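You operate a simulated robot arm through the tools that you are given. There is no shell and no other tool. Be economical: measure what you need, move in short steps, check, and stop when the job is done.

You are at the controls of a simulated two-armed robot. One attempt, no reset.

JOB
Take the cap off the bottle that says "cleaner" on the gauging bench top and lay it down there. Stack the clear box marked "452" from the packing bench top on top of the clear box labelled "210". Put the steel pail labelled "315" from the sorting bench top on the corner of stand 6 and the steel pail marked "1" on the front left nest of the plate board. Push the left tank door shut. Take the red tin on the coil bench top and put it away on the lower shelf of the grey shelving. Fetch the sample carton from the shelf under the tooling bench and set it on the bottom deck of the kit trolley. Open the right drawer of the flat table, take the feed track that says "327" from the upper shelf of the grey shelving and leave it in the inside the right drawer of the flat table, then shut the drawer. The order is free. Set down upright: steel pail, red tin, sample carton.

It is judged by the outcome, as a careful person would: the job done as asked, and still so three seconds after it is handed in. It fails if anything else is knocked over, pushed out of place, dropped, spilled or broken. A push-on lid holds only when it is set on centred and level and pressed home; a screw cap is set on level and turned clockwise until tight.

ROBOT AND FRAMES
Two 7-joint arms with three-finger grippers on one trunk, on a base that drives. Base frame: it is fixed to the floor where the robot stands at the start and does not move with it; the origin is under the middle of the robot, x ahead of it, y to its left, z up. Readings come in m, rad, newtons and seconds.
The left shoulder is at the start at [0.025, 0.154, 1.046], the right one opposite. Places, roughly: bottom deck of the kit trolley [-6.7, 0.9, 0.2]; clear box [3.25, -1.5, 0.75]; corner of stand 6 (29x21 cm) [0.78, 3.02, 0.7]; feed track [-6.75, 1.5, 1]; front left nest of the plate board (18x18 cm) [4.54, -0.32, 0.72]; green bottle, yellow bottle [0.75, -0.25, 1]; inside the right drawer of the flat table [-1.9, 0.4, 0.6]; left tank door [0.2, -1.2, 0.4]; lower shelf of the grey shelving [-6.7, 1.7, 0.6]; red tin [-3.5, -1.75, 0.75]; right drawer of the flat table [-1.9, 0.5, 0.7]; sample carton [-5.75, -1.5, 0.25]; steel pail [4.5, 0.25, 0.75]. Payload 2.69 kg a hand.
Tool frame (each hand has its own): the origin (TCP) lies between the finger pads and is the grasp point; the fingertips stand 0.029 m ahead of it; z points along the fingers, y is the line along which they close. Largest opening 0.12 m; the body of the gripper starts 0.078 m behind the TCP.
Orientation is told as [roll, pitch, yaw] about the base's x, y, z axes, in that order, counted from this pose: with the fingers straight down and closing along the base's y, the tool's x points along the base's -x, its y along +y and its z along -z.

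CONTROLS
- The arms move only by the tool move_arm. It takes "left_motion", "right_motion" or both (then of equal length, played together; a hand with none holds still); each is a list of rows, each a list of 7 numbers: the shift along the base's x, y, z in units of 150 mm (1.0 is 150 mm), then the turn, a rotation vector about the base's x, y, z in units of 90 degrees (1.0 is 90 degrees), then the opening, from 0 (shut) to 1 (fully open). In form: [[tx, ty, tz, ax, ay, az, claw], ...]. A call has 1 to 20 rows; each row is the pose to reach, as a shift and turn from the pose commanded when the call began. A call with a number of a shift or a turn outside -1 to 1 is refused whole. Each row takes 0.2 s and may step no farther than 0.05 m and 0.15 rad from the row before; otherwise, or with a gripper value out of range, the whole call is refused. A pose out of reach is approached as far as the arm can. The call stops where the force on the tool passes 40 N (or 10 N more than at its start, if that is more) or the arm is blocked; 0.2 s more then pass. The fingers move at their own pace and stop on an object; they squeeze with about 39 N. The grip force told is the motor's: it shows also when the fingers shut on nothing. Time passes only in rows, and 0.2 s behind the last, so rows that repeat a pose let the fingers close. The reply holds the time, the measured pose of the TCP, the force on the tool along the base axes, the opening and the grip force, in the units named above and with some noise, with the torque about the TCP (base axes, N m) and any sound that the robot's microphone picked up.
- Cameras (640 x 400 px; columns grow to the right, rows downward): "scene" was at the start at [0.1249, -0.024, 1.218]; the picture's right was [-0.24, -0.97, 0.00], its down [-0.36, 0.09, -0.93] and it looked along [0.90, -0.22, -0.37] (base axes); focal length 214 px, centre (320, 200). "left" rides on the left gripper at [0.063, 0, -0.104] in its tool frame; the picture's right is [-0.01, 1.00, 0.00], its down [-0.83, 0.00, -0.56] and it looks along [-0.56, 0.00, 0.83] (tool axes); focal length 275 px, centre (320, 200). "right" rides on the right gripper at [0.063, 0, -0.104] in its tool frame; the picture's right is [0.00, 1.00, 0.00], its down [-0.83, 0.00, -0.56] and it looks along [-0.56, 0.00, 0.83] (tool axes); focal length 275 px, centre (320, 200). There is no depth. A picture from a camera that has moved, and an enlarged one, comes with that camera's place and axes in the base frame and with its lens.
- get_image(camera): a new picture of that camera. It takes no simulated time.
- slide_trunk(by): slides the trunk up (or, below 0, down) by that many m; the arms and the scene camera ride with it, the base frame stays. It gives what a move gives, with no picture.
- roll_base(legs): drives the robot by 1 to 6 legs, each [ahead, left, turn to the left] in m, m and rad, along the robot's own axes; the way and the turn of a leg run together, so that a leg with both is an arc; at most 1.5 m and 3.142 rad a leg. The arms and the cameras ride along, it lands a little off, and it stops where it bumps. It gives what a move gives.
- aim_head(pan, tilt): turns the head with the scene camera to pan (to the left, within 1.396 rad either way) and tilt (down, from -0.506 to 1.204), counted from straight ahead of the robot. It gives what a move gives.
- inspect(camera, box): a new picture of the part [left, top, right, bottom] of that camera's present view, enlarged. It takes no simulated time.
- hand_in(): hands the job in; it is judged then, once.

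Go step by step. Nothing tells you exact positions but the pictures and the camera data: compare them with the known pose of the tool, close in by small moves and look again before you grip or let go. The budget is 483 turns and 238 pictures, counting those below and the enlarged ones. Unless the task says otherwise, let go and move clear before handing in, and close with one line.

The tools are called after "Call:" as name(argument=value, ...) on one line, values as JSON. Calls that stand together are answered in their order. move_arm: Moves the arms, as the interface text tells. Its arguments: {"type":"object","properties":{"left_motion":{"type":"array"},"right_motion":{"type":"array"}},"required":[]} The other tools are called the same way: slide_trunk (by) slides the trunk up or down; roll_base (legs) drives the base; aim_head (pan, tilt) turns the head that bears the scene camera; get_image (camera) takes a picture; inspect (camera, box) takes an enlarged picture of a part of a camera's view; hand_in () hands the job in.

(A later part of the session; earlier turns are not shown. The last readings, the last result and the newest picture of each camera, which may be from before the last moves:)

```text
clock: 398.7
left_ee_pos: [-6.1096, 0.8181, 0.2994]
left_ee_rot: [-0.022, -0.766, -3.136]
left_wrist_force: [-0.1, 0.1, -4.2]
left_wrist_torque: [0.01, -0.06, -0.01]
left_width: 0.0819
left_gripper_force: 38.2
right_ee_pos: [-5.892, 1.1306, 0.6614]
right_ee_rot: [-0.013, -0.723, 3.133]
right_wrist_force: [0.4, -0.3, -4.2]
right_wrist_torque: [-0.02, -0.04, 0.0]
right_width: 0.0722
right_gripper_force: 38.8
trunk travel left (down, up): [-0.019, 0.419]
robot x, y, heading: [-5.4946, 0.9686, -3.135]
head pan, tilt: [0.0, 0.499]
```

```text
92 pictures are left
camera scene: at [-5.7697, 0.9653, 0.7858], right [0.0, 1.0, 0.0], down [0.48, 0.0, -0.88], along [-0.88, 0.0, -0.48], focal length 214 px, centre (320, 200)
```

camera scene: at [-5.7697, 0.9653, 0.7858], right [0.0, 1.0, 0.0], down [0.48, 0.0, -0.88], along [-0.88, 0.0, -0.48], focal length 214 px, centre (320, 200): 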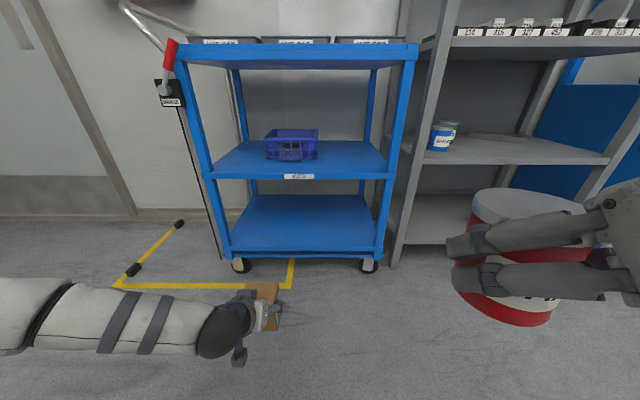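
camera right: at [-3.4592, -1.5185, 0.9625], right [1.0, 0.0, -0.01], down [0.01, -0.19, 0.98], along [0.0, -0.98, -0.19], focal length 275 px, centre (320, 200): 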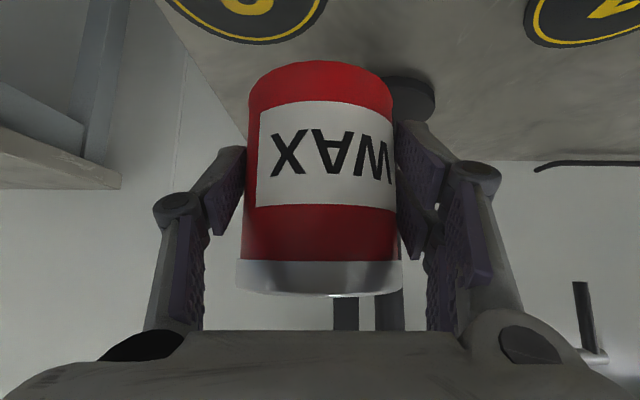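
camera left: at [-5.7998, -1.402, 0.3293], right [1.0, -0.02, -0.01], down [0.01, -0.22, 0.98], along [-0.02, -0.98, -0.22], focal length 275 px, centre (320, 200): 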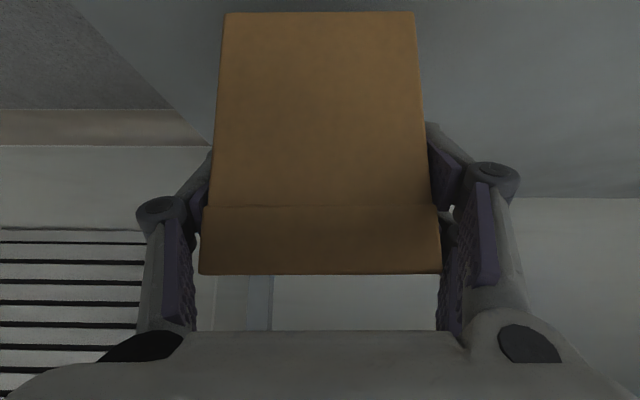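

Deck front is x≈-6.467, z≈0.169; middle deck underside ≈0.478. I lower the carton so its base is at ≈0.205 and drive it in 0.35 m, then look.

Call:
move_arm(left_motion=[[0, 0, -0.12, 0, 0, 0, 0.5], [0, 0, -0.245, 0, 0, 0, 0.5]])

Call:
roll_base(legs=[[0.33, 0, 0]])

Call:
get_image(camera="scene")

Call:
get_image(camera="left")

```text
clock: 399.3
left_ee_pos: [-6.1081, 0.818, 0.2628]
left_ee_rot: [-0.022, -0.765, -3.137]
left_wrist_force: [0.0, -0.5, -4.6]
left_wrist_torque: [-0.01, -0.02, 0.01]
left_width: 0.0816
left_gripper_force: 38.9
right_ee_pos: [-5.8932, 1.1304, 0.6606]
right_ee_rot: [-0.014, -0.723, 3.133]
right_wrist_force: [0.6, -0.3, -3.3]
right_wrist_torque: [-0.01, -0.03, -0.01]
right_width: 0.0722
right_gripper_force: 39.3
trunk travel left (down, up): [-0.019, 0.419]
robot x, y, heading: [-5.4981, 0.9731, -3.139]
head pan, tilt: [0.0, 0.499]
```

```text
clock: 401.4
left_ee_pos: [-6.4387, 0.8149, 0.2628]
left_ee_rot: [-0.02, -0.768, -3.137]
left_wrist_force: [3.0, -0.5, -0.2]
left_wrist_torque: [-0.19, -0.19, 0.14]
left_width: 0.0821
left_gripper_force: 39.0
right_ee_pos: [-6.2228, 1.129, 0.6613]
right_ee_rot: [-0.011, -0.723, 3.132]
right_wrist_force: [0.2, -0.1, -3.5]
right_wrist_torque: [0.02, -0.03, -0.01]
right_width: 0.0726
right_gripper_force: 39.1
trunk travel left (down, up): [-0.019, 0.419]
robot x, y, heading: [-5.8198, 0.9641, -3.141]
head pan, tilt: [0.0, 0.499]
```

```text
91 pictures are left
camera scene: at [-6.0997, 0.9642, 0.7858], right [0.0, 1.0, 0.0], down [0.48, 0.0, -0.88], along [-0.88, 0.0, -0.48], focal length 214 px, centre (320, 200)
```

scene: 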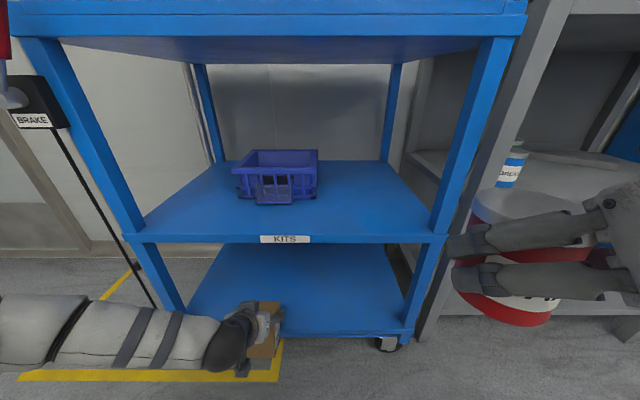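

```text
90 pictures are left
camera left: at [-6.3202, 0.8149, 0.2937], right [-0.01, -1.0, -0.01], down [-0.21, -0.01, 0.98], along [-0.98, 0.02, -0.21], focal length 275 px, centre (320, 200)
```

left: 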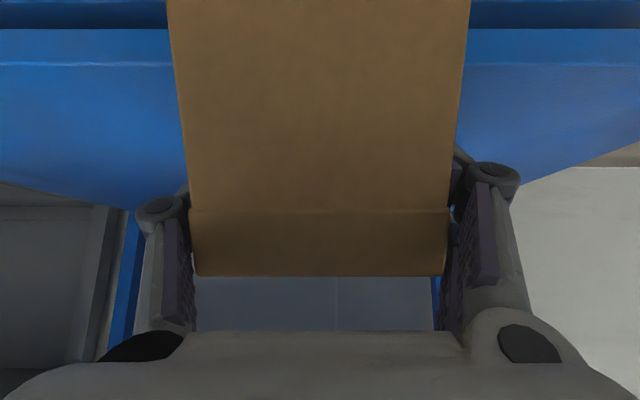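

The carton's base caught the deck's lip (force changed). I back off 8 cm and check.

Call:
roll_base(legs=[[-0.08, 0, 0]])

Call:
get_image(camera="left")

Call:
inspect(camera="scene", box=[180, 230, 340, 390])

```text
clock: 402.5
left_ee_pos: [-6.36, 0.8179, 0.2621]
left_ee_rot: [-0.021, -0.767, -3.137]
left_wrist_force: [0.7, -0.1, -3.6]
left_wrist_torque: [0.03, 0.08, 0.01]
left_width: 0.0819
left_gripper_force: 39.6
right_ee_pos: [-6.144, 1.1296, 0.6616]
right_ee_rot: [-0.012, -0.724, 3.132]
right_wrist_force: [-0.3, 0.3, -3.2]
right_wrist_torque: [0.02, -0.06, -0.02]
right_width: 0.0723
right_gripper_force: 38.9
trunk travel left (down, up): [-0.019, 0.419]
robot x, y, heading: [-5.7483, 0.9644, -3.133]
head pan, tilt: [0.0, 0.499]
```

```text
89 pictures are left
camera left: at [-6.241, 0.8151, 0.2934], right [-0.01, -1.0, -0.01], down [-0.21, -0.01, 0.98], along [-0.98, 0.02, -0.21], focal length 275 px, centre (320, 200)
```

left: 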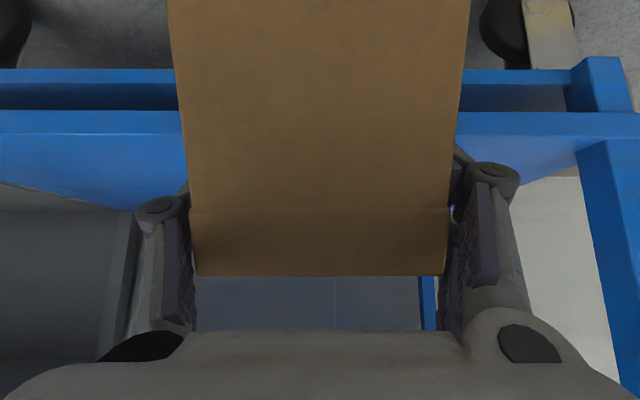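

```text
2.50 times, centred on (260, 310) of scene
camera zoom: at [-6.0207, 0.9644, 0.7857], right [0.0, 1.0, 0.0], down [0.48, 0.0, -0.88], along [-0.88, 0.0, -0.48], focal length 536 px, centre (470, -75)
```

zoom: 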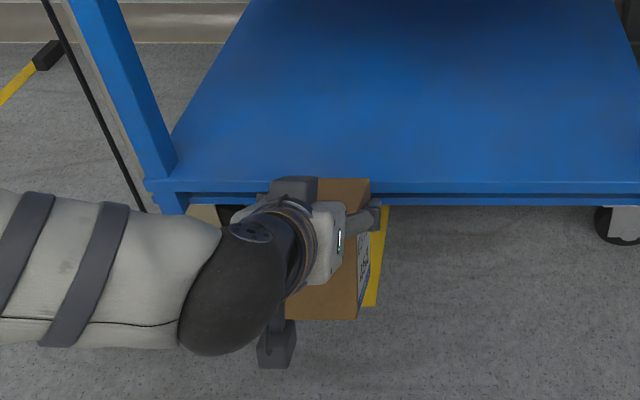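

The carton got tilted ~25° in the grip (base toward me). I raise it a little and pitch the hand forward to bring the carton level again.

Call:
move_arm(left_motion=[[0.05, 0, 0.1, 0, 0.09, 0, 0.5], [0.1, 0, 0.2, 0, 0.18, 0, 0.5], [0.1, 0, 0.25, 0, 0.274, 0, 0.5]])

Call:
get_image(camera="left")

Call:
inspect(camera="scene", box=[180, 230, 340, 390])

```text
clock: 403.3
left_ee_pos: [-6.3591, 0.8174, 0.2627]
left_ee_rot: [-0.02, -0.765, -3.135]
left_wrist_force: [-0.3, 1.1, -4.2]
left_wrist_torque: [0.01, 0.07, -0.01]
left_width: 0.0819
left_gripper_force: 38.8
left hand out of reach, approached as far as the arm can: row 1, 2, 3
right_ee_pos: [-6.1425, 1.1299, 0.6615]
right_ee_rot: [-0.012, -0.724, 3.134]
right_wrist_force: [0.0, -0.8, -3.3]
right_wrist_torque: [-0.03, -0.06, 0.04]
right_width: 0.072
right_gripper_force: 38.9
trunk travel left (down, up): [-0.019, 0.419]
robot x, y, heading: [-5.7456, 0.9655, -3.14]
head pan, tilt: [0.0, 0.499]
```

```text
87 pictures are left
camera left: at [-6.2409, 0.8152, 0.2934], right [-0.01, -1.0, -0.01], down [-0.21, -0.01, 0.98], along [-0.98, 0.02, -0.21], focal length 275 px, centre (320, 200)
```

left: 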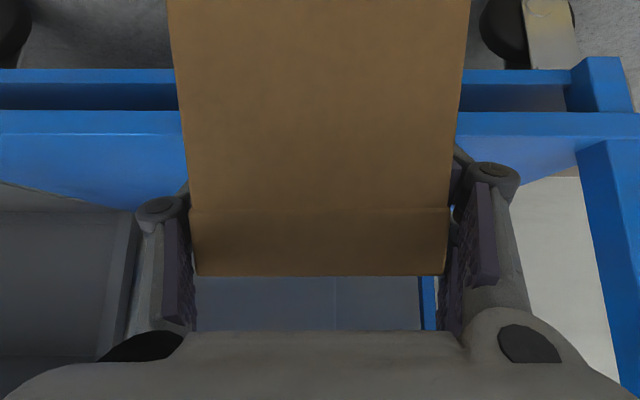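

```text
2.50 times, centred on (260, 310) of scene
camera zoom: at [-6.0206, 0.9644, 0.7857], right [0.0, 1.0, 0.0], down [0.48, 0.0, -0.88], along [-0.88, 0.0, -0.48], focal length 536 px, centre (470, -75)
```

zoom: 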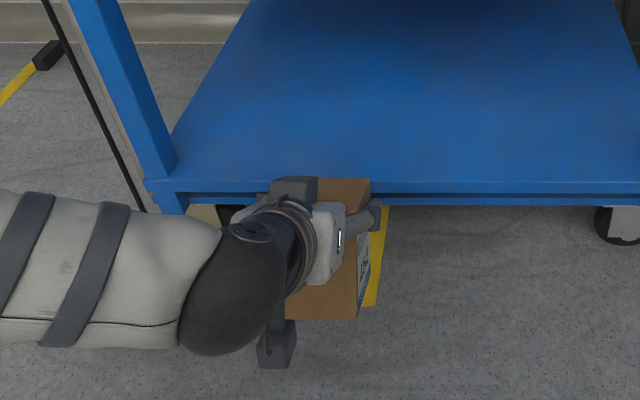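

That pose was out of reach (too folded). I try raising first, with a little forward motion.

Call:
move_arm(left_motion=[[0, 0, 0.2, 0, 0, 0, 0.5], [0, 0, 0.45, 0, 0, 0, 0.5], [-0.1, 0, 0.6, 0, 0.09, 0, 0.5], [-0.2, 0, 0.6, 0, 0.18, 0, 0.5], [-0.25, 0, 0.6, 0, 0.274, 0, 0.5]])

Call:
get_image(camera="left")

```text
clock: 404.5
left_ee_pos: [-6.3995, 0.8427, 0.3585]
left_ee_rot: [0.011, -1.196, 3.136]
left_wrist_force: [-1.5, -4.2, -2.4]
left_wrist_torque: [0.05, -0.06, -0.28]
left_width: 0.0818
left_gripper_force: 38.9
left hand out of reach, approached as far as the arm can: row 4, 5
right_ee_pos: [-6.1446, 1.1318, 0.6606]
right_ee_rot: [-0.011, -0.724, 3.132]
right_wrist_force: [0.8, 1.2, -3.4]
right_wrist_torque: [-0.08, -0.05, 0.06]
right_width: 0.0726
right_gripper_force: 39.1
trunk travel left (down, up): [-0.019, 0.419]
robot x, y, heading: [-5.744, 0.9673, -3.139]
head pan, tilt: [0.0, 0.499]
```

```text
85 pictures are left
camera left: at [-6.2787, 0.8429, 0.3368], right [0.01, -1.0, 0.01], down [0.21, 0.01, 0.98], along [-0.98, 0.0, 0.21], focal length 275 px, centre (320, 200)
```

left: 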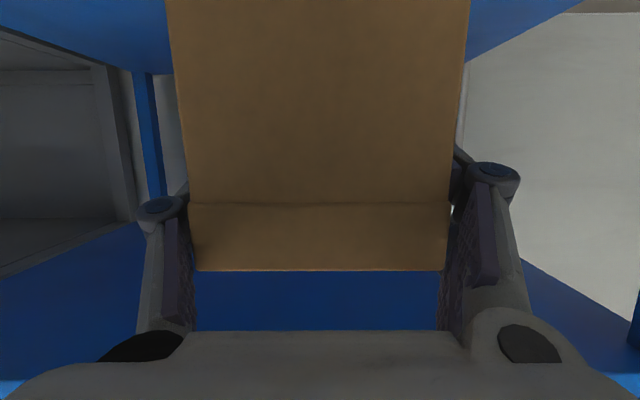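

The carton is level again, its base about 0.26 high. I drive 0.15 m in over the deck.

Call:
roll_base(legs=[[0.16, 0, 0]])

Call:
get_image(camera="scene")

Call:
get_image(camera="left")

```text
clock: 405.9
left_ee_pos: [-6.5582, 0.8451, 0.3562]
left_ee_rot: [0.004, -1.194, 3.14]
left_wrist_force: [-0.4, 0.5, -4.0]
left_wrist_torque: [0.0, 0.03, -0.01]
left_width: 0.082
left_gripper_force: 38.4
right_ee_pos: [-6.3038, 1.1297, 0.6617]
right_ee_rot: [-0.01, -0.723, 3.133]
right_wrist_force: [0.2, 0.2, -3.9]
right_wrist_torque: [0.0, -0.04, 0.03]
right_width: 0.0724
right_gripper_force: 39.2
trunk travel left (down, up): [-0.019, 0.419]
robot x, y, heading: [-5.9054, 0.965, -3.137]
head pan, tilt: [0.0, 0.499]
```

```text
84 pictures are left
camera scene: at [-6.1808, 0.9643, 0.7857], right [0.0, 1.0, 0.0], down [0.48, 0.0, -0.88], along [-0.88, 0.0, -0.48], focal length 214 px, centre (320, 200)
```

scene: 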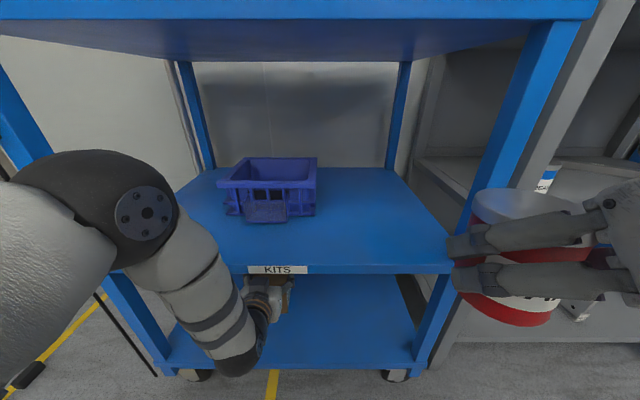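

```text
83 pictures are left
camera left: at [-6.4376, 0.8442, 0.3356], right [0.0, -1.0, 0.01], down [0.21, 0.01, 0.98], along [-0.98, 0.0, 0.21], focal length 275 px, centre (320, 200)
```

left: 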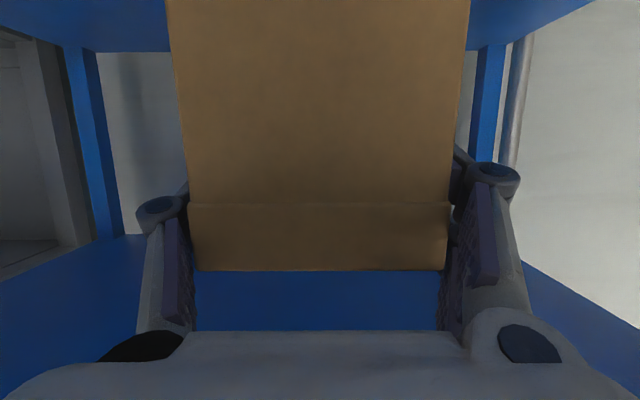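

Inside without contact. Lower in small steps until the deck is felt.

Call:
move_arm(left_motion=[[0, 0, -0.1, 0, 0, 0, 0.5], [0, 0, -0.2, 0, 0, 0, 0.5], [0, 0, -0.3, 0, 0, 0, 0.5]])

Call:
get_image(camera="scene")

```text
clock: 406.7
left_ee_pos: [-6.559, 0.8435, 0.3112]
left_ee_rot: [0.019, -1.194, 3.132]
left_wrist_force: [-0.8, 1.0, -4.3]
left_wrist_torque: [0.01, 0.02, -0.01]
left_width: 0.0817
left_gripper_force: 38.9
right_ee_pos: [-6.3033, 1.1293, 0.6614]
right_ee_rot: [-0.015, -0.725, 3.133]
right_wrist_force: [0.6, 0.4, -3.0]
right_wrist_torque: [-0.03, -0.01, 0.02]
right_width: 0.0724
right_gripper_force: 38.9
trunk travel left (down, up): [-0.019, 0.419]
robot x, y, heading: [-5.9074, 0.967, -3.136]
head pan, tilt: [0.0, 0.499]
```

```text
82 pictures are left
camera scene: at [-6.1808, 0.9643, 0.7857], right [0.0, 1.0, 0.0], down [0.48, 0.0, -0.88], along [-0.88, 0.0, -0.48], focal length 214 px, centre (320, 200)
```

scene: 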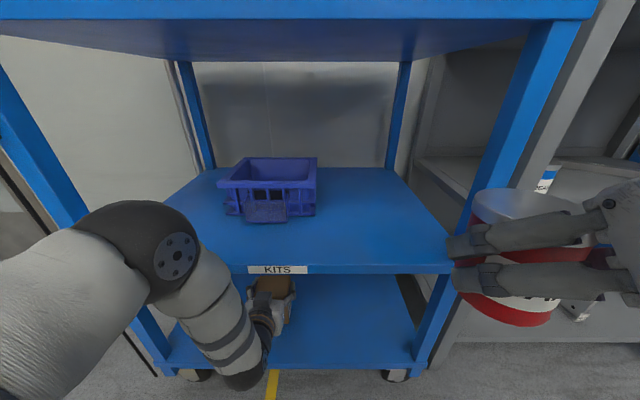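

Call:
move_arm(left_motion=[[0, 0, -0.05, 0, 0, 0, 0.5], [0, 0, -0.1, 0, 0, 0, 0.5], [0, 0, -0.15, 0, 0, 0, 0.5], [0, 0, -0.2, 0, 0, 0, 0.5], [0, 0, -0.25, 0, 0, 0, 0.5], [0, 0, -0.3, 0, 0, 0, 0.5], [0, 0, -0.35, 0, 0, 0, 0.5]])

Call:
get_image(camera="left")

```text
clock: 408.2
left_ee_pos: [-6.5617, 0.8486, 0.2699]
left_ee_rot: [0.013, -1.209, 3.139]
left_wrist_force: [1.4, 1.4, 9.2]
left_wrist_torque: [0.63, -0.12, -0.02]
left_width: 0.0821
left_gripper_force: 38.8
left hand out of reach, approached as far as the arm can: row 4, 5, 6, 7
right_ee_pos: [-6.3027, 1.1298, 0.6601]
right_ee_rot: [-0.014, -0.725, 3.133]
right_wrist_force: [1.3, -0.5, -4.0]
right_wrist_torque: [-0.01, -0.06, 0.0]
right_width: 0.0723
right_gripper_force: 39.0
trunk travel left (down, up): [-0.019, 0.419]
robot x, y, heading: [-5.9081, 0.9694, -3.14]
head pan, tilt: [0.0, 0.499]
stopped in row 7 (left hand): the force on the tool passed its limit at 47 N (the readings are from after the stop); the commanded pose is now the measured one
```

```text
81 pictures are left
camera left: at [-6.4413, 0.8501, 0.2478], right [0.01, -1.0, 0.01], down [0.23, 0.01, 0.97], along [-0.97, -0.01, 0.23], focal length 275 px, centre (320, 200)
```

left: 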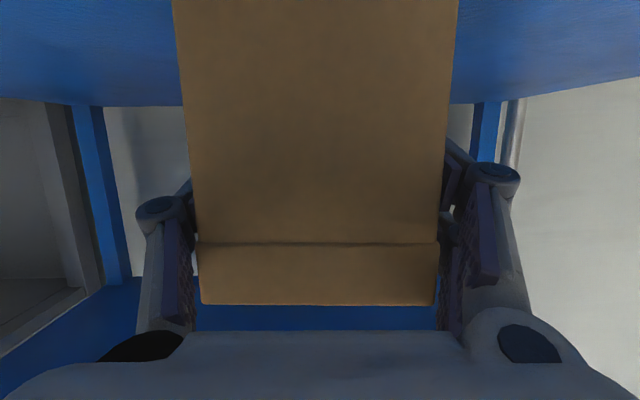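

The carton rests level on the deck. Release and back straight out.

Call:
move_arm(left_motion=[[0, 0, 0.01, 0, 0, 0, 0.55], [0, 0, 0.01, 0, 0, 0, 0.7], [0, 0, 0.01, 0, 0, 0, 0.9], [0, 0, 0.01, 0, 0, 0, 0.9]])

Call:
roll_base(legs=[[-0.25, 0, 0]])

Call:
get_image(camera="scene")

```text
clock: 409.2
left_ee_pos: [-6.5612, 0.8486, 0.2701]
left_ee_rot: [0.017, -1.205, 3.133]
left_wrist_force: [-0.2, 0.7, -0.2]
left_wrist_torque: [0.0, 0.03, 0.02]
left_width: 0.108
left_gripper_force: 0.0
right_ee_pos: [-6.3033, 1.1294, 0.661]
right_ee_rot: [-0.014, -0.725, 3.135]
right_wrist_force: [-0.4, 0.2, -3.8]
right_wrist_torque: [0.02, -0.04, 0.02]
right_width: 0.0722
right_gripper_force: 38.7
trunk travel left (down, up): [-0.019, 0.419]
robot x, y, heading: [-5.9023, 0.9657, -3.14]
head pan, tilt: [0.0, 0.499]
```

```text
clock: 411.0
left_ee_pos: [-6.3159, 0.8495, 0.2695]
left_ee_rot: [0.017, -1.203, 3.133]
left_wrist_force: [0.8, 0.4, 0.4]
left_wrist_torque: [-0.01, 0.04, 0.0]
left_width: 0.1081
left_gripper_force: 0.0
right_ee_pos: [-6.0589, 1.1308, 0.6617]
right_ee_rot: [-0.013, -0.723, 3.132]
right_wrist_force: [0.3, -0.3, -3.6]
right_wrist_torque: [0.02, -0.09, -0.03]
right_width: 0.0724
right_gripper_force: 38.9
trunk travel left (down, up): [-0.019, 0.419]
robot x, y, heading: [-5.6614, 0.971, -3.137]
head pan, tilt: [0.0, 0.499]
```

```text
80 pictures are left
camera scene: at [-5.9358, 0.965, 0.7858], right [0.0, 1.0, 0.0], down [0.48, 0.0, -0.88], along [-0.88, 0.0, -0.48], focal length 214 px, centre (320, 200)
```

scene: 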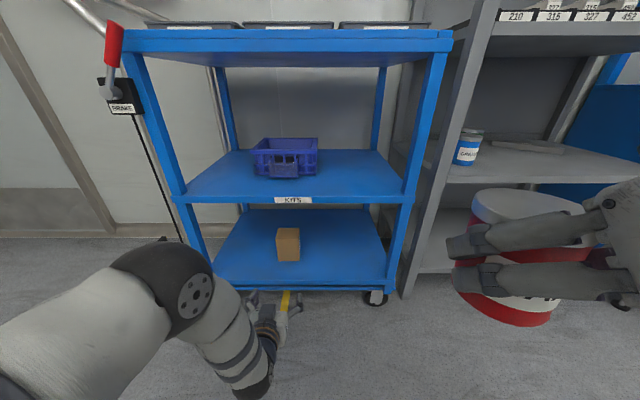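

The carton stands upright on the bottom deck. I raise the trunk and look at the shelving to the right.

Call:
slide_trunk(by=0.3)

Call:
move_arm(left_motion=[[0.1, -0.1, 0.25, 0, -0.09, 0, 1], [0.2, -0.15, 0.5, 0, -0.18, 0, 1], [0.3, -0.2, 0.75, 0, -0.27, 0, 1], [0.4, -0.25, 1, 0, -0.36, 0, 1], [0.5, -0.3, 1, 0, -0.45, 0, 1], [0.6, -0.35, 1, 0, -0.54, 0, 1], [0.7, -0.4, 1, 0, -0.63, 0, 1], [0.8, -0.4, 1, 0, -0.72, 0, 1]])

Call:
roll_base(legs=[[0, -0.55, 0]])

Call:
get_image(camera="scene")

```text
clock: 414.0
left_ee_pos: [-6.3156, 0.8497, 0.5699]
left_ee_rot: [0.02, -1.203, 3.132]
left_wrist_force: [-0.3, 0.4, -0.4]
left_wrist_torque: [0.04, 0.01, -0.03]
left_width: 0.1081
left_gripper_force: 0.0
right_ee_pos: [-6.0581, 1.1309, 0.9612]
right_ee_rot: [-0.012, -0.721, 3.129]
right_wrist_force: [0.3, 0.5, -4.1]
right_wrist_torque: [0.01, -0.02, 0.0]
right_width: 0.0722
right_gripper_force: 39.3
trunk travel left (down, up): [-0.319, 0.119]
robot x, y, heading: [-5.6559, 0.9683, -3.144]
head pan, tilt: [0.0, 0.499]
```

```text
clock: 415.8
left_ee_pos: [-6.1963, 0.7906, 0.7192]
left_ee_rot: [0.012, -0.072, 3.138]
left_wrist_force: [-0.2, 0.3, 0.2]
left_wrist_torque: [-0.02, -0.01, -0.01]
left_width: 0.1199
left_gripper_force: 0.1
right_ee_pos: [-6.0581, 1.1299, 0.961]
right_ee_rot: [-0.012, -0.725, 3.132]
right_wrist_force: [-0.3, -0.1, -4.3]
right_wrist_torque: [0.01, -0.05, 0.0]
right_width: 0.0723
right_gripper_force: 39.0
trunk travel left (down, up): [-0.319, 0.119]
robot x, y, heading: [-5.6601, 0.9666, -3.143]
head pan, tilt: [0.0, 0.499]
```

```text
clock: 420.6
left_ee_pos: [-6.1994, 1.3396, 0.7195]
left_ee_rot: [0.011, -0.074, -3.134]
left_wrist_force: [-0.3, -0.2, -0.6]
left_wrist_torque: [-0.03, -0.02, -0.01]
left_width: 0.1199
left_gripper_force: 0.0
right_ee_pos: [-6.0626, 1.6803, 0.9627]
right_ee_rot: [-0.012, -0.723, 3.14]
right_wrist_force: [-0.5, 0.2, -3.3]
right_wrist_torque: [-0.01, -0.08, 0.0]
right_width: 0.0724
right_gripper_force: 39.7
trunk travel left (down, up): [-0.319, 0.119]
robot x, y, heading: [-5.6649, 1.5223, -3.129]
head pan, tilt: [0.0, 0.499]
```

```text
79 pictures are left
camera scene: at [-5.8454, 1.5176, 1.1023], right [-0.01, 1.0, 0.0], down [0.48, 0.0, -0.88], along [-0.88, -0.01, -0.48], focal length 214 px, centre (320, 200)
```

scene: 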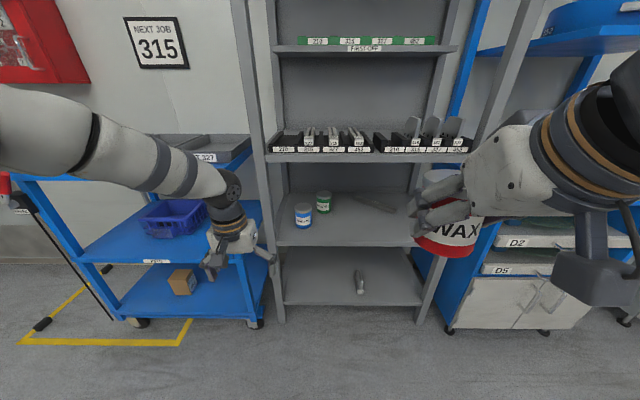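

Call:
inspect(camera="scene", box=[250, 100, 490, 260])

Call:
inspect(camera="scene", box=[265, 110, 375, 165])

```text
2.50 times, centred on (370, 180) of scene
camera zoom: at [-5.8454, 1.5176, 1.1023], right [-0.01, 1.0, 0.0], down [0.48, 0.0, -0.88], along [-0.88, -0.01, -0.48], focal length 536 px, centre (195, 250)
```

zoom: 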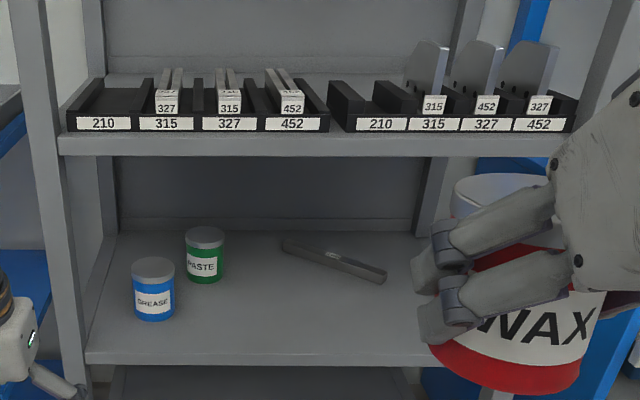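

```text
5.82 times, centred on (320, 138) of scene
camera zoom: at [-5.8454, 1.5176, 1.1023], right [-0.01, 1.0, 0.0], down [0.48, 0.0, -0.88], along [-0.88, -0.01, -0.48], focal length 1248 px, centre (320, 564)
```

zoom: 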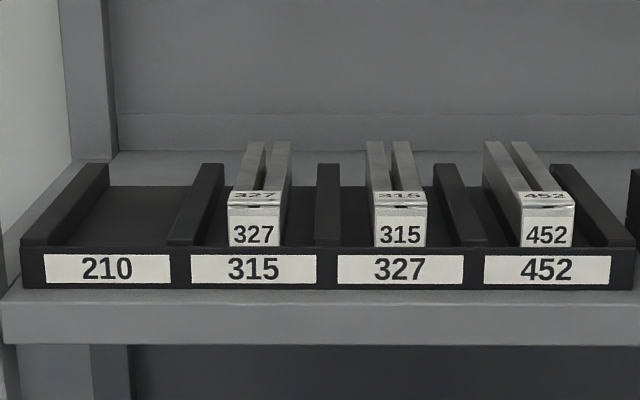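

I see four slots: the track that says "327" sits in the slot marked 315 (left rack, upper shelf, z≈0.9). First the tin: the lower shelf (z≈0.545) is free around (-6.62,1.70). I tuck the left hand in and lower the right.

Call:
move_arm(left_motion=[[0.25, 0, 0.15, 0, 0, 0, 1], [0.5, 0, 0.3, 0, 0, 0, 1], [0.75, 0, 0.5, 0, -0.04, 0, 1], [1, 0, 0.7, 0, -0.04, 0, 1]])

Call:
slide_trunk(by=-0.2)

```text
clock: 421.6
left_ee_pos: [-6.0475, 1.3393, 0.8255]
left_ee_rot: [0.012, -0.014, -3.136]
left_wrist_force: [-0.2, 0.0, -0.4]
left_wrist_torque: [0.01, 0.02, -0.03]
left_width: 0.1198
left_gripper_force: 0.1
right_ee_pos: [-6.0631, 1.6805, 0.9613]
right_ee_rot: [-0.015, -0.723, 3.142]
right_wrist_force: [0.0, 0.5, -4.1]
right_wrist_torque: [0.0, -0.06, 0.02]
right_width: 0.0722
right_gripper_force: 38.5
trunk travel left (down, up): [-0.319, 0.119]
robot x, y, heading: [-5.6621, 1.5255, -3.128]
head pan, tilt: [0.0, 0.499]
```

```text
clock: 423.7
left_ee_pos: [-6.0477, 1.3405, 0.625]
left_ee_rot: [0.009, -0.013, -3.134]
left_wrist_force: [0.5, -0.2, -0.3]
left_wrist_torque: [0.0, 0.0, -0.01]
left_width: 0.1201
left_gripper_force: 0.0
right_ee_pos: [-6.0626, 1.6821, 0.7617]
right_ee_rot: [-0.013, -0.725, 3.142]
right_wrist_force: [-0.4, -0.5, -3.2]
right_wrist_torque: [0.03, -0.05, -0.03]
right_width: 0.0725
right_gripper_force: 39.4
trunk travel left (down, up): [-0.119, 0.319]
robot x, y, heading: [-5.6596, 1.522, -3.132]
head pan, tilt: [0.0, 0.499]
```

Call:
move_arm(right_motion=[[-0.2, 0.03, -0.15, 0, 0.02, 0, 0.4], [-0.4, 0.06, -0.3, 0, 0.045, 0, 0.4], [-0.6, 0.1, -0.5, 0, 0.045, 0, 0.4], [-0.8, 0.13, -0.68, 0, 0.045, 0, 0.4]])

Call:
get_image(camera="scene")

```text
clock: 424.7
left_ee_pos: [-6.0482, 1.3394, 0.6248]
left_ee_rot: [0.011, -0.01, -3.134]
left_wrist_force: [0.1, -0.4, -0.8]
left_wrist_torque: [-0.03, -0.01, 0.01]
left_width: 0.12
left_gripper_force: 0.1
right_ee_pos: [-6.1821, 1.7028, 0.662]
right_ee_rot: [-0.013, -0.795, 3.141]
right_wrist_force: [-0.1, 0.2, -3.1]
right_wrist_torque: [-0.03, -0.1, -0.02]
right_width: 0.0726
right_gripper_force: 39.6
trunk travel left (down, up): [-0.119, 0.319]
robot x, y, heading: [-5.6643, 1.5222, -3.134]
head pan, tilt: [0.0, 0.499]
```

```text
76 pictures are left
camera scene: at [-5.9049, 1.5169, 0.8915], right [-0.01, 1.0, 0.0], down [0.48, 0.0, -0.88], along [-0.88, -0.01, -0.48], focal length 214 px, centre (320, 200)
```

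scene: 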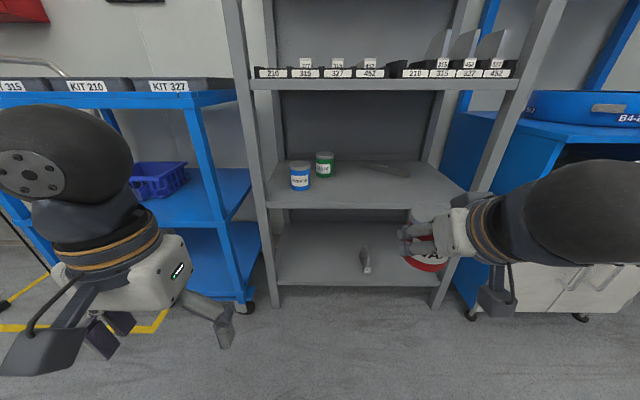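

Call:
inspect(camera="scene", box=[240, 130, 480, 290])

```text
2.50 times, centred on (360, 210) of scene
camera zoom: at [-5.9049, 1.5169, 0.8915], right [-0.01, 1.0, 0.0], down [0.48, 0.0, -0.88], along [-0.88, -0.01, -0.48], focal length 536 px, centre (220, 175)
```

zoom: 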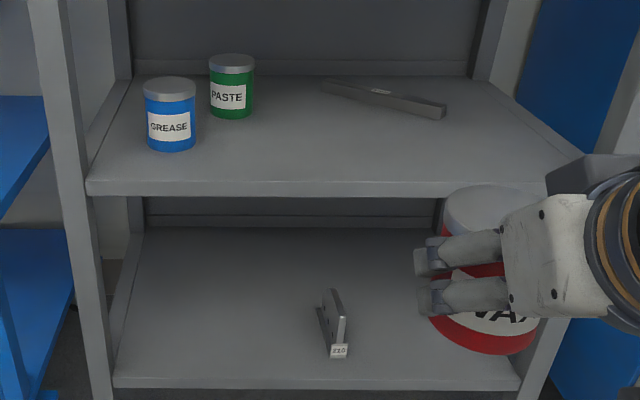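

Lower shelf: front edge x≈-6.54, z≈0.535. I drive in 0.3 m with the tin above the shelf height, then extend the arm.

Call:
roll_base(legs=[[0.3, 0, 0]])

Call:
get_image(camera="scene")

```text
clock: 426.8
left_ee_pos: [-6.3499, 1.3356, 0.6251]
left_ee_rot: [0.01, -0.011, -3.135]
left_wrist_force: [-0.2, -0.9, -0.2]
left_wrist_torque: [-0.03, -0.01, 0.04]
left_width: 0.1202
left_gripper_force: 0.1
right_ee_pos: [-6.4834, 1.6979, 0.6606]
right_ee_rot: [-0.012, -0.794, 3.142]
right_wrist_force: [-0.1, -0.5, -2.6]
right_wrist_torque: [0.04, -0.06, 0.0]
right_width: 0.0723
right_gripper_force: 39.3
trunk travel left (down, up): [-0.119, 0.319]
robot x, y, heading: [-5.9653, 1.5172, -3.13]
head pan, tilt: [0.0, 0.499]
```

```text
74 pictures are left
camera scene: at [-6.2068, 1.5135, 0.8915], right [-0.01, 1.0, 0.0], down [0.48, 0.01, -0.88], along [-0.88, -0.01, -0.48], focal length 214 px, centre (320, 200)
```

scene: 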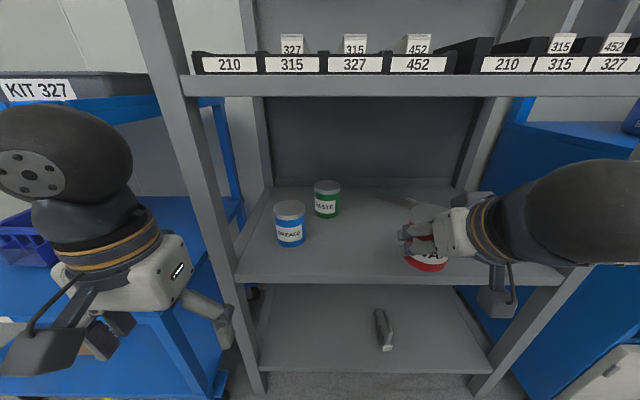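

Call:
move_arm(right_motion=[[-0.22, 0, -0.05, 0, 0, 0, 0.4], [-0.44, 0, -0.1, 0, 0, 0, 0.4], [-0.66, 0, -0.2, 0, 0, 0, 0.4], [-0.87, 0, -0.3, 0, 0, 0, 0.4]])

Call:
get_image(camera="right")

Call:
get_image(camera="scene")

```text
clock: 427.8
left_ee_pos: [-6.3493, 1.3356, 0.6244]
left_ee_rot: [0.01, -0.012, -3.135]
left_wrist_force: [-0.1, 0.1, 0.2]
left_wrist_torque: [0.0, 0.0, 0.02]
left_width: 0.1201
left_gripper_force: 0.2
right_ee_pos: [-6.6163, 1.6982, 0.6165]
right_ee_rot: [-0.012, -0.794, 3.14]
right_wrist_force: [0.7, -0.2, -3.2]
right_wrist_torque: [-0.02, -0.04, -0.02]
right_width: 0.0724
right_gripper_force: 38.7
trunk travel left (down, up): [-0.119, 0.319]
robot x, y, heading: [-5.9669, 1.5203, -3.131]
head pan, tilt: [0.0, 0.499]
```

```text
73 pictures are left
camera right: at [-6.4975, 1.6976, 0.6448], right [-0.01, -1.0, -0.01], down [-0.19, -0.01, 0.98], along [-0.98, 0.01, -0.19], focal length 275 px, centre (320, 200)
```

right: 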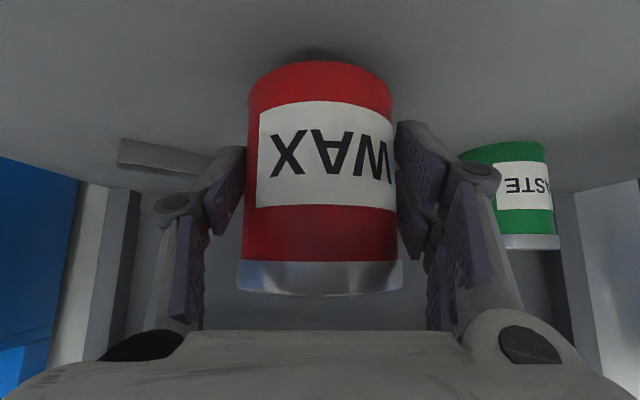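

```text
72 pictures are left
camera scene: at [-6.2069, 1.5135, 0.8915], right [-0.01, 1.0, 0.0], down [0.48, 0.01, -0.88], along [-0.88, -0.01, -0.48], focal length 214 px, centre (320, 200)
```

scene: 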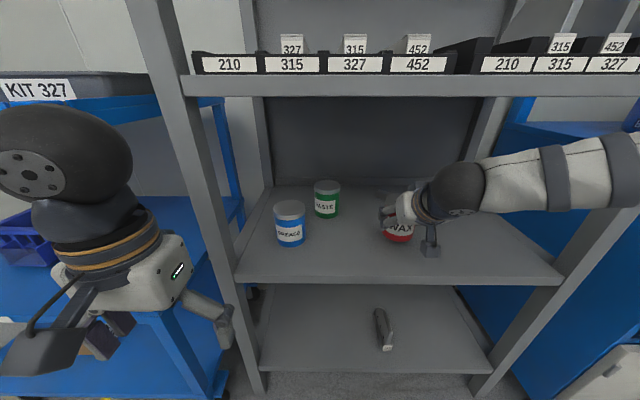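

Lower the tin onto the shelf in small steps.

Call:
move_arm(right_motion=[[0, 0, -0.1, 0, 0, 0, 0.4], [0, 0, -0.16, 0, 0, 0, 0.4], [0, 0, -0.2, 0, 0, 0, 0.4], [0, 0, -0.24, 0, 0, 0, 0.4], [0, 0, -0.28, 0, 0, 0, 0.4], [0, 0, -0.32, 0, 0, 0, 0.4], [0, 0, -0.36, 0, 0, 0, 0.4], [0, 0, -0.4, 0, 0, 0, 0.4]])

Call:
get_image(camera="right")

```text
clock: 429.0
left_ee_pos: [-6.3481, 1.3359, 0.6262]
left_ee_rot: [0.009, -0.013, -3.134]
left_wrist_force: [0.0, -0.2, 0.3]
left_wrist_torque: [0.01, 0.03, 0.03]
left_width: 0.1202
left_gripper_force: 0.1
right_ee_pos: [-6.6159, 1.697, 0.5833]
right_ee_rot: [-0.008, -0.81, 3.141]
right_wrist_force: [3.7, -0.2, 16.7]
right_wrist_torque: [-0.07, -0.47, 0.13]
right_width: 0.0723
right_gripper_force: 38.7
trunk travel left (down, up): [-0.119, 0.319]
robot x, y, heading: [-5.9634, 1.5199, -3.126]
head pan, tilt: [0.0, 0.499]
stopped in row 6 (right hand): the force on the tool passed its limit at 44 N (the readings are from after the stop); the commanded pose is now the measured one
```

```text
71 pictures are left
camera right: at [-6.4974, 1.696, 0.6106], right [-0.01, -1.0, -0.01], down [-0.17, -0.01, 0.99], along [-0.99, 0.01, -0.17], focal length 275 px, centre (320, 200)
```

right: 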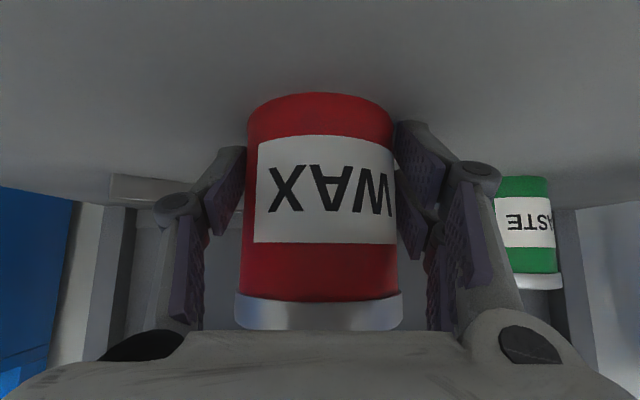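

On the shelf. Ease, open and retreat along the tool axis.

Call:
move_arm(right_motion=[[0, 0, 0.01, 0, 0, 0, 0.45], [0, 0, 0.01, 0, 0, 0, 0.65], [0, 0, 0.01, 0, 0, 0, 0.9], [0, 0, 0.01, 0, 0, 0, 0.9], [0.15, 0, 0.15, 0, 0, 0, 0.9], [0.3, 0, 0.3, 0, 0, 0, 0.9], [0.5, 0, 0.45, 0, 0, 0, 0.9], [0.75, 0, 0.55, 0, 0, 0, 0.9]])

Call:
roll_base(legs=[[-0.35, 0, 0]])

Call:
slide_trunk(by=0.25)

Call:
get_image(camera="scene")

```text
clock: 430.8
left_ee_pos: [-6.3492, 1.3363, 0.6258]
left_ee_rot: [0.01, -0.012, -3.135]
left_wrist_force: [1.0, -0.4, 0.0]
left_wrist_torque: [0.02, 0.0, 0.01]
left_width: 0.1199
left_gripper_force: 0.3
right_ee_pos: [-6.5063, 1.7001, 0.6634]
right_ee_rot: [-0.01, -0.805, 3.138]
right_wrist_force: [0.3, 0.3, -0.8]
right_wrist_torque: [-0.02, 0.01, -0.02]
right_width: 0.1082
right_gripper_force: 0.0
trunk travel left (down, up): [-0.119, 0.319]
robot x, y, heading: [-5.9619, 1.518, -3.13]
head pan, tilt: [0.0, 0.499]
```

```text
clock: 433.1
left_ee_pos: [-6.0046, 1.3372, 0.6255]
left_ee_rot: [0.009, -0.011, -3.128]
left_wrist_force: [-1.0, -0.1, -0.2]
left_wrist_torque: [-0.04, 0.01, 0.02]
left_width: 0.1199
left_gripper_force: 0.0
right_ee_pos: [-6.1615, 1.7012, 0.6638]
right_ee_rot: [-0.008, -0.805, -3.137]
right_wrist_force: [0.2, 0.1, 0.0]
right_wrist_torque: [-0.05, 0.01, 0.03]
right_width: 0.1081
right_gripper_force: 0.1
trunk travel left (down, up): [-0.119, 0.319]
robot x, y, heading: [-5.6189, 1.5246, -3.125]
head pan, tilt: [0.0, 0.499]
```

```text
clock: 435.6
left_ee_pos: [-6.0037, 1.3376, 0.8751]
left_ee_rot: [0.01, -0.01, -3.128]
left_wrist_force: [0.6, -0.3, -0.8]
left_wrist_torque: [-0.02, 0.02, -0.02]
left_width: 0.1199
left_gripper_force: 0.0
right_ee_pos: [-6.1621, 1.7006, 0.9133]
right_ee_rot: [-0.011, -0.803, -3.139]
right_wrist_force: [-0.7, 0.1, 0.1]
right_wrist_torque: [0.0, -0.02, 0.02]
right_width: 0.108
right_gripper_force: 0.1
trunk travel left (down, up): [-0.369, 0.069]
robot x, y, heading: [-5.6235, 1.5224, -3.127]
head pan, tilt: [0.0, 0.499]
```

```text
70 pictures are left
camera scene: at [-5.7817, 1.5181, 1.1589], right [-0.02, 1.0, 0.0], down [0.48, 0.01, -0.88], along [-0.88, -0.01, -0.48], focal length 214 px, centre (320, 200)
```

scene: 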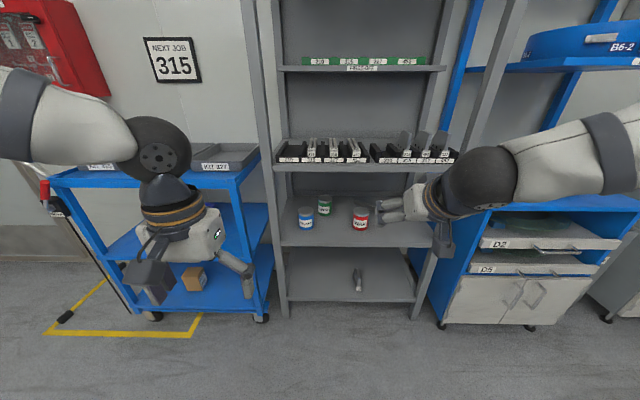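

The tin is upright on the lower shelf. Next the 327 feed track with the left hand: I fold the right hand back, pitch the left one 45°, and shift right 0.1 m.

Call:
move_arm(right_motion=[[0.2, 0, 0.1, 0, -0.085, 0, 1], [0.4, 0, 0.2, 0, -0.17, 0, 1], [0.6, 0, 0.3, 0, -0.255, 0, 1], [0.8, 0, 0.5, 0, -0.34, 0, 1], [1, 0, 0.7, 0, -0.425, 0, 1], [1, 0, 0.9, 0, -0.51, 0, 1]], left_motion=[[0, 0, 0.2, 0, 0.085, 0, 1], [0, 0, 0.4, 0, 0.17, 0, 1], [0, 0, 0.6, 0, 0.255, 0, 1], [0, 0, 0.8, 0, 0.34, 0, 1], [0, 0, 1, 0, 0.425, 0, 1], [0, 0, 1, 0, 0.5, 0, 1]])

Call:
roll_base(legs=[[0.3, -0.12, -0.015]])

Call:
get_image(camera="scene")

Call:
get_image(camera="left")

```text
clock: 437.0
left_ee_pos: [-6.0049, 1.3363, 1.0252]
left_ee_rot: [-0.002, -0.8, -3.122]
left_wrist_force: [0.1, 1.2, -0.5]
left_wrist_torque: [0.01, 0.02, 0.01]
left_width: 0.12
left_gripper_force: 0.1
right_ee_pos: [-6.0116, 1.7008, 1.0477]
right_ee_rot: [-0.006, -0.001, -3.136]
right_wrist_force: [-0.2, -0.1, -0.4]
right_wrist_torque: [-0.04, -0.02, 0.02]
right_width: 0.1201
right_gripper_force: 0.0
trunk travel left (down, up): [-0.369, 0.069]
robot x, y, heading: [-5.617, 1.5223, -3.121]
head pan, tilt: [0.0, 0.499]
```

```text
clock: 439.2
left_ee_pos: [-6.3021, 1.4618, 1.0253]
left_ee_rot: [0.0, -0.795, -3.138]
left_wrist_force: [-1.0, -0.4, 0.1]
left_wrist_torque: [0.01, -0.01, 0.01]
left_width: 0.1198
left_gripper_force: 0.1
right_ee_pos: [-6.3053, 1.825, 1.047]
right_ee_rot: [-0.006, -0.002, 3.13]
right_wrist_force: [0.1, 0.6, -0.2]
right_wrist_torque: [0.0, -0.04, 0.01]
right_width: 0.1202
right_gripper_force: 0.2
trunk travel left (down, up): [-0.369, 0.069]
robot x, y, heading: [-5.9171, 1.6397, -3.14]
head pan, tilt: [0.0, 0.499]
```

```text
69 pictures are left
camera scene: at [-6.0776, 1.6397, 1.1589], right [0.0, 1.0, 0.0], down [0.48, 0.0, -0.88], along [-0.88, 0.0, -0.48], focal length 214 px, centre (320, 200)
```

scene: 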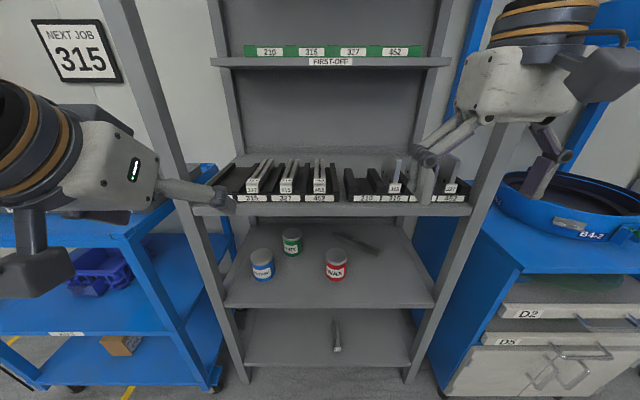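

```text
68 pictures are left
camera left: at [-6.1832, 1.4628, 1.0525], right [0.0, -1.0, 0.0], down [-0.18, 0.0, 0.98], along [-0.98, 0.0, -0.18], focal length 275 px, centre (320, 200)
```

left: 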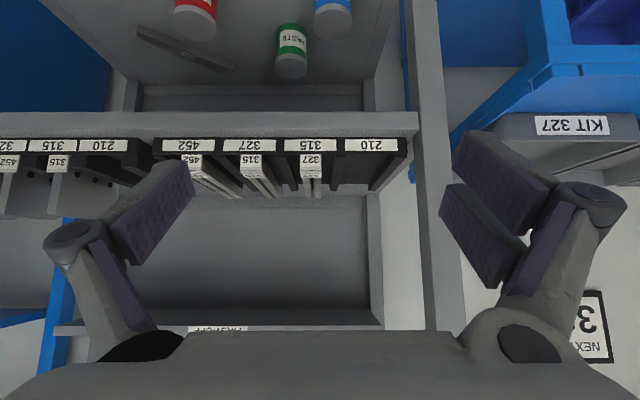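

Call:
inspect(camera="scene", box=[210, 140, 340, 215])

Call:
inspect(camera="left", box=[200, 100, 440, 240])

```text
4.92 times, centred on (275, 178) of scene
camera zoom: at [-6.0776, 1.6397, 1.1589], right [0.0, 1.0, 0.0], down [0.48, 0.0, -0.88], along [-0.88, 0.0, -0.48], focal length 1056 px, centre (542, 311)
```

zoom: 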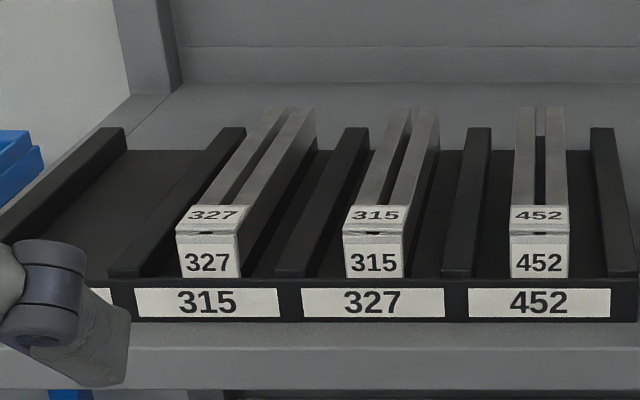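

```text
2.67 times, centred on (320, 170) of left
camera zoom: at [-6.1832, 1.4628, 1.0525], right [0.0, -1.0, 0.0], down [-0.18, 0.0, 0.98], along [-0.98, 0.0, -0.18], focal length 734 px, centre (320, 280)
```

zoom: 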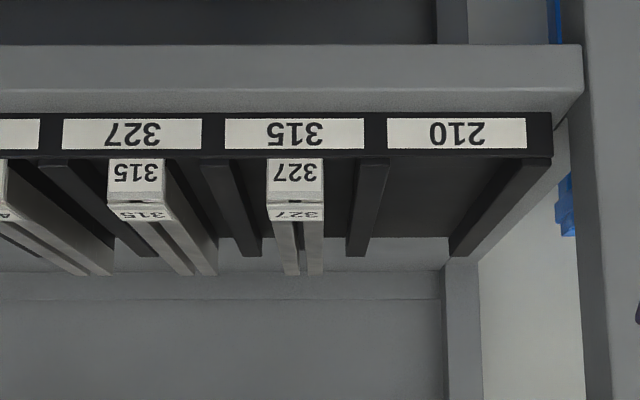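

Track 327: top at z 0.943, centre line y≈1.4755, x from -6.553 to -6.755, width 0.027; dividers top at z≈0.925. I pull the right hand back, align the left at z 0.99, and drive forward 0.16 m.

Call:
move_arm(right_motion=[[0.25, 0, 0, 0, 0, 0, 1], [0.5, 0, 0, 0, 0, 0, 1], [0.7, 0, 0, 0, 0, 0, 1]], left_motion=[[0, 0.03, -0.1, 0, 0, 0, 0.8], [0, 0.06, -0.2, 0, 0, 0, 0.6], [0, 0.09, -0.24, 0, 0, 0, 0.4]])

Call:
roll_base(legs=[[0.16, 0, 0]])

Call:
get_image(camera="left")

```text
clock: 440.0
left_ee_pos: [-6.3026, 1.4753, 0.9897]
left_ee_rot: [-0.005, -0.799, -3.136]
left_wrist_force: [-0.2, -1.3, 0.4]
left_wrist_torque: [-0.03, 0.01, 0.02]
left_width: 0.0481
left_gripper_force: 0.0
right_ee_pos: [-6.1995, 1.8274, 1.0469]
right_ee_rot: [-0.008, -0.003, 3.132]
right_wrist_force: [-0.1, 0.2, -0.5]
right_wrist_torque: [0.0, -0.01, 0.0]
right_width: 0.12
right_gripper_force: 0.1
trunk travel left (down, up): [-0.369, 0.069]
robot x, y, heading: [-5.9142, 1.6443, -3.139]
head pan, tilt: [0.0, 0.499]
```

```text
clock: 441.4
left_ee_pos: [-6.464, 1.4737, 0.9878]
left_ee_rot: [-0.003, -0.795, -3.135]
left_wrist_force: [0.6, 0.1, -0.9]
left_wrist_torque: [0.0, 0.01, 0.01]
left_width: 0.0479
left_gripper_force: 0.2
right_ee_pos: [-6.3612, 1.8264, 1.0472]
right_ee_rot: [-0.007, -0.003, 3.133]
right_wrist_force: [-1.0, -0.7, 0.5]
right_wrist_torque: [0.02, -0.07, 0.0]
right_width: 0.1202
right_gripper_force: 0.0
trunk travel left (down, up): [-0.369, 0.069]
robot x, y, heading: [-6.0796, 1.6366, -3.133]
head pan, tilt: [0.0, 0.499]
```

```text
65 pictures are left
camera left: at [-6.3437, 1.4741, 1.0159], right [0.0, -1.0, 0.0], down [-0.18, 0.0, 0.98], along [-0.98, 0.0, -0.18], focal length 275 px, centre (320, 200)
```

left: 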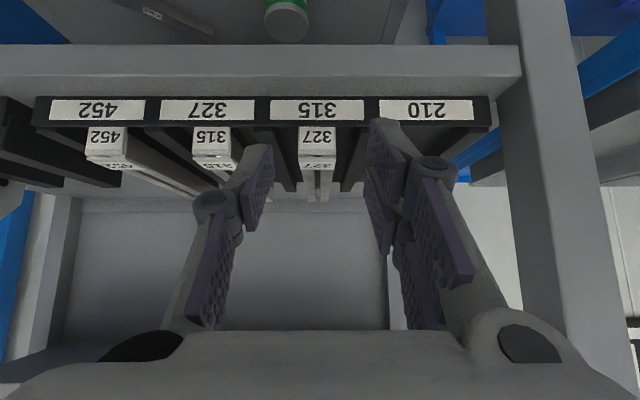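

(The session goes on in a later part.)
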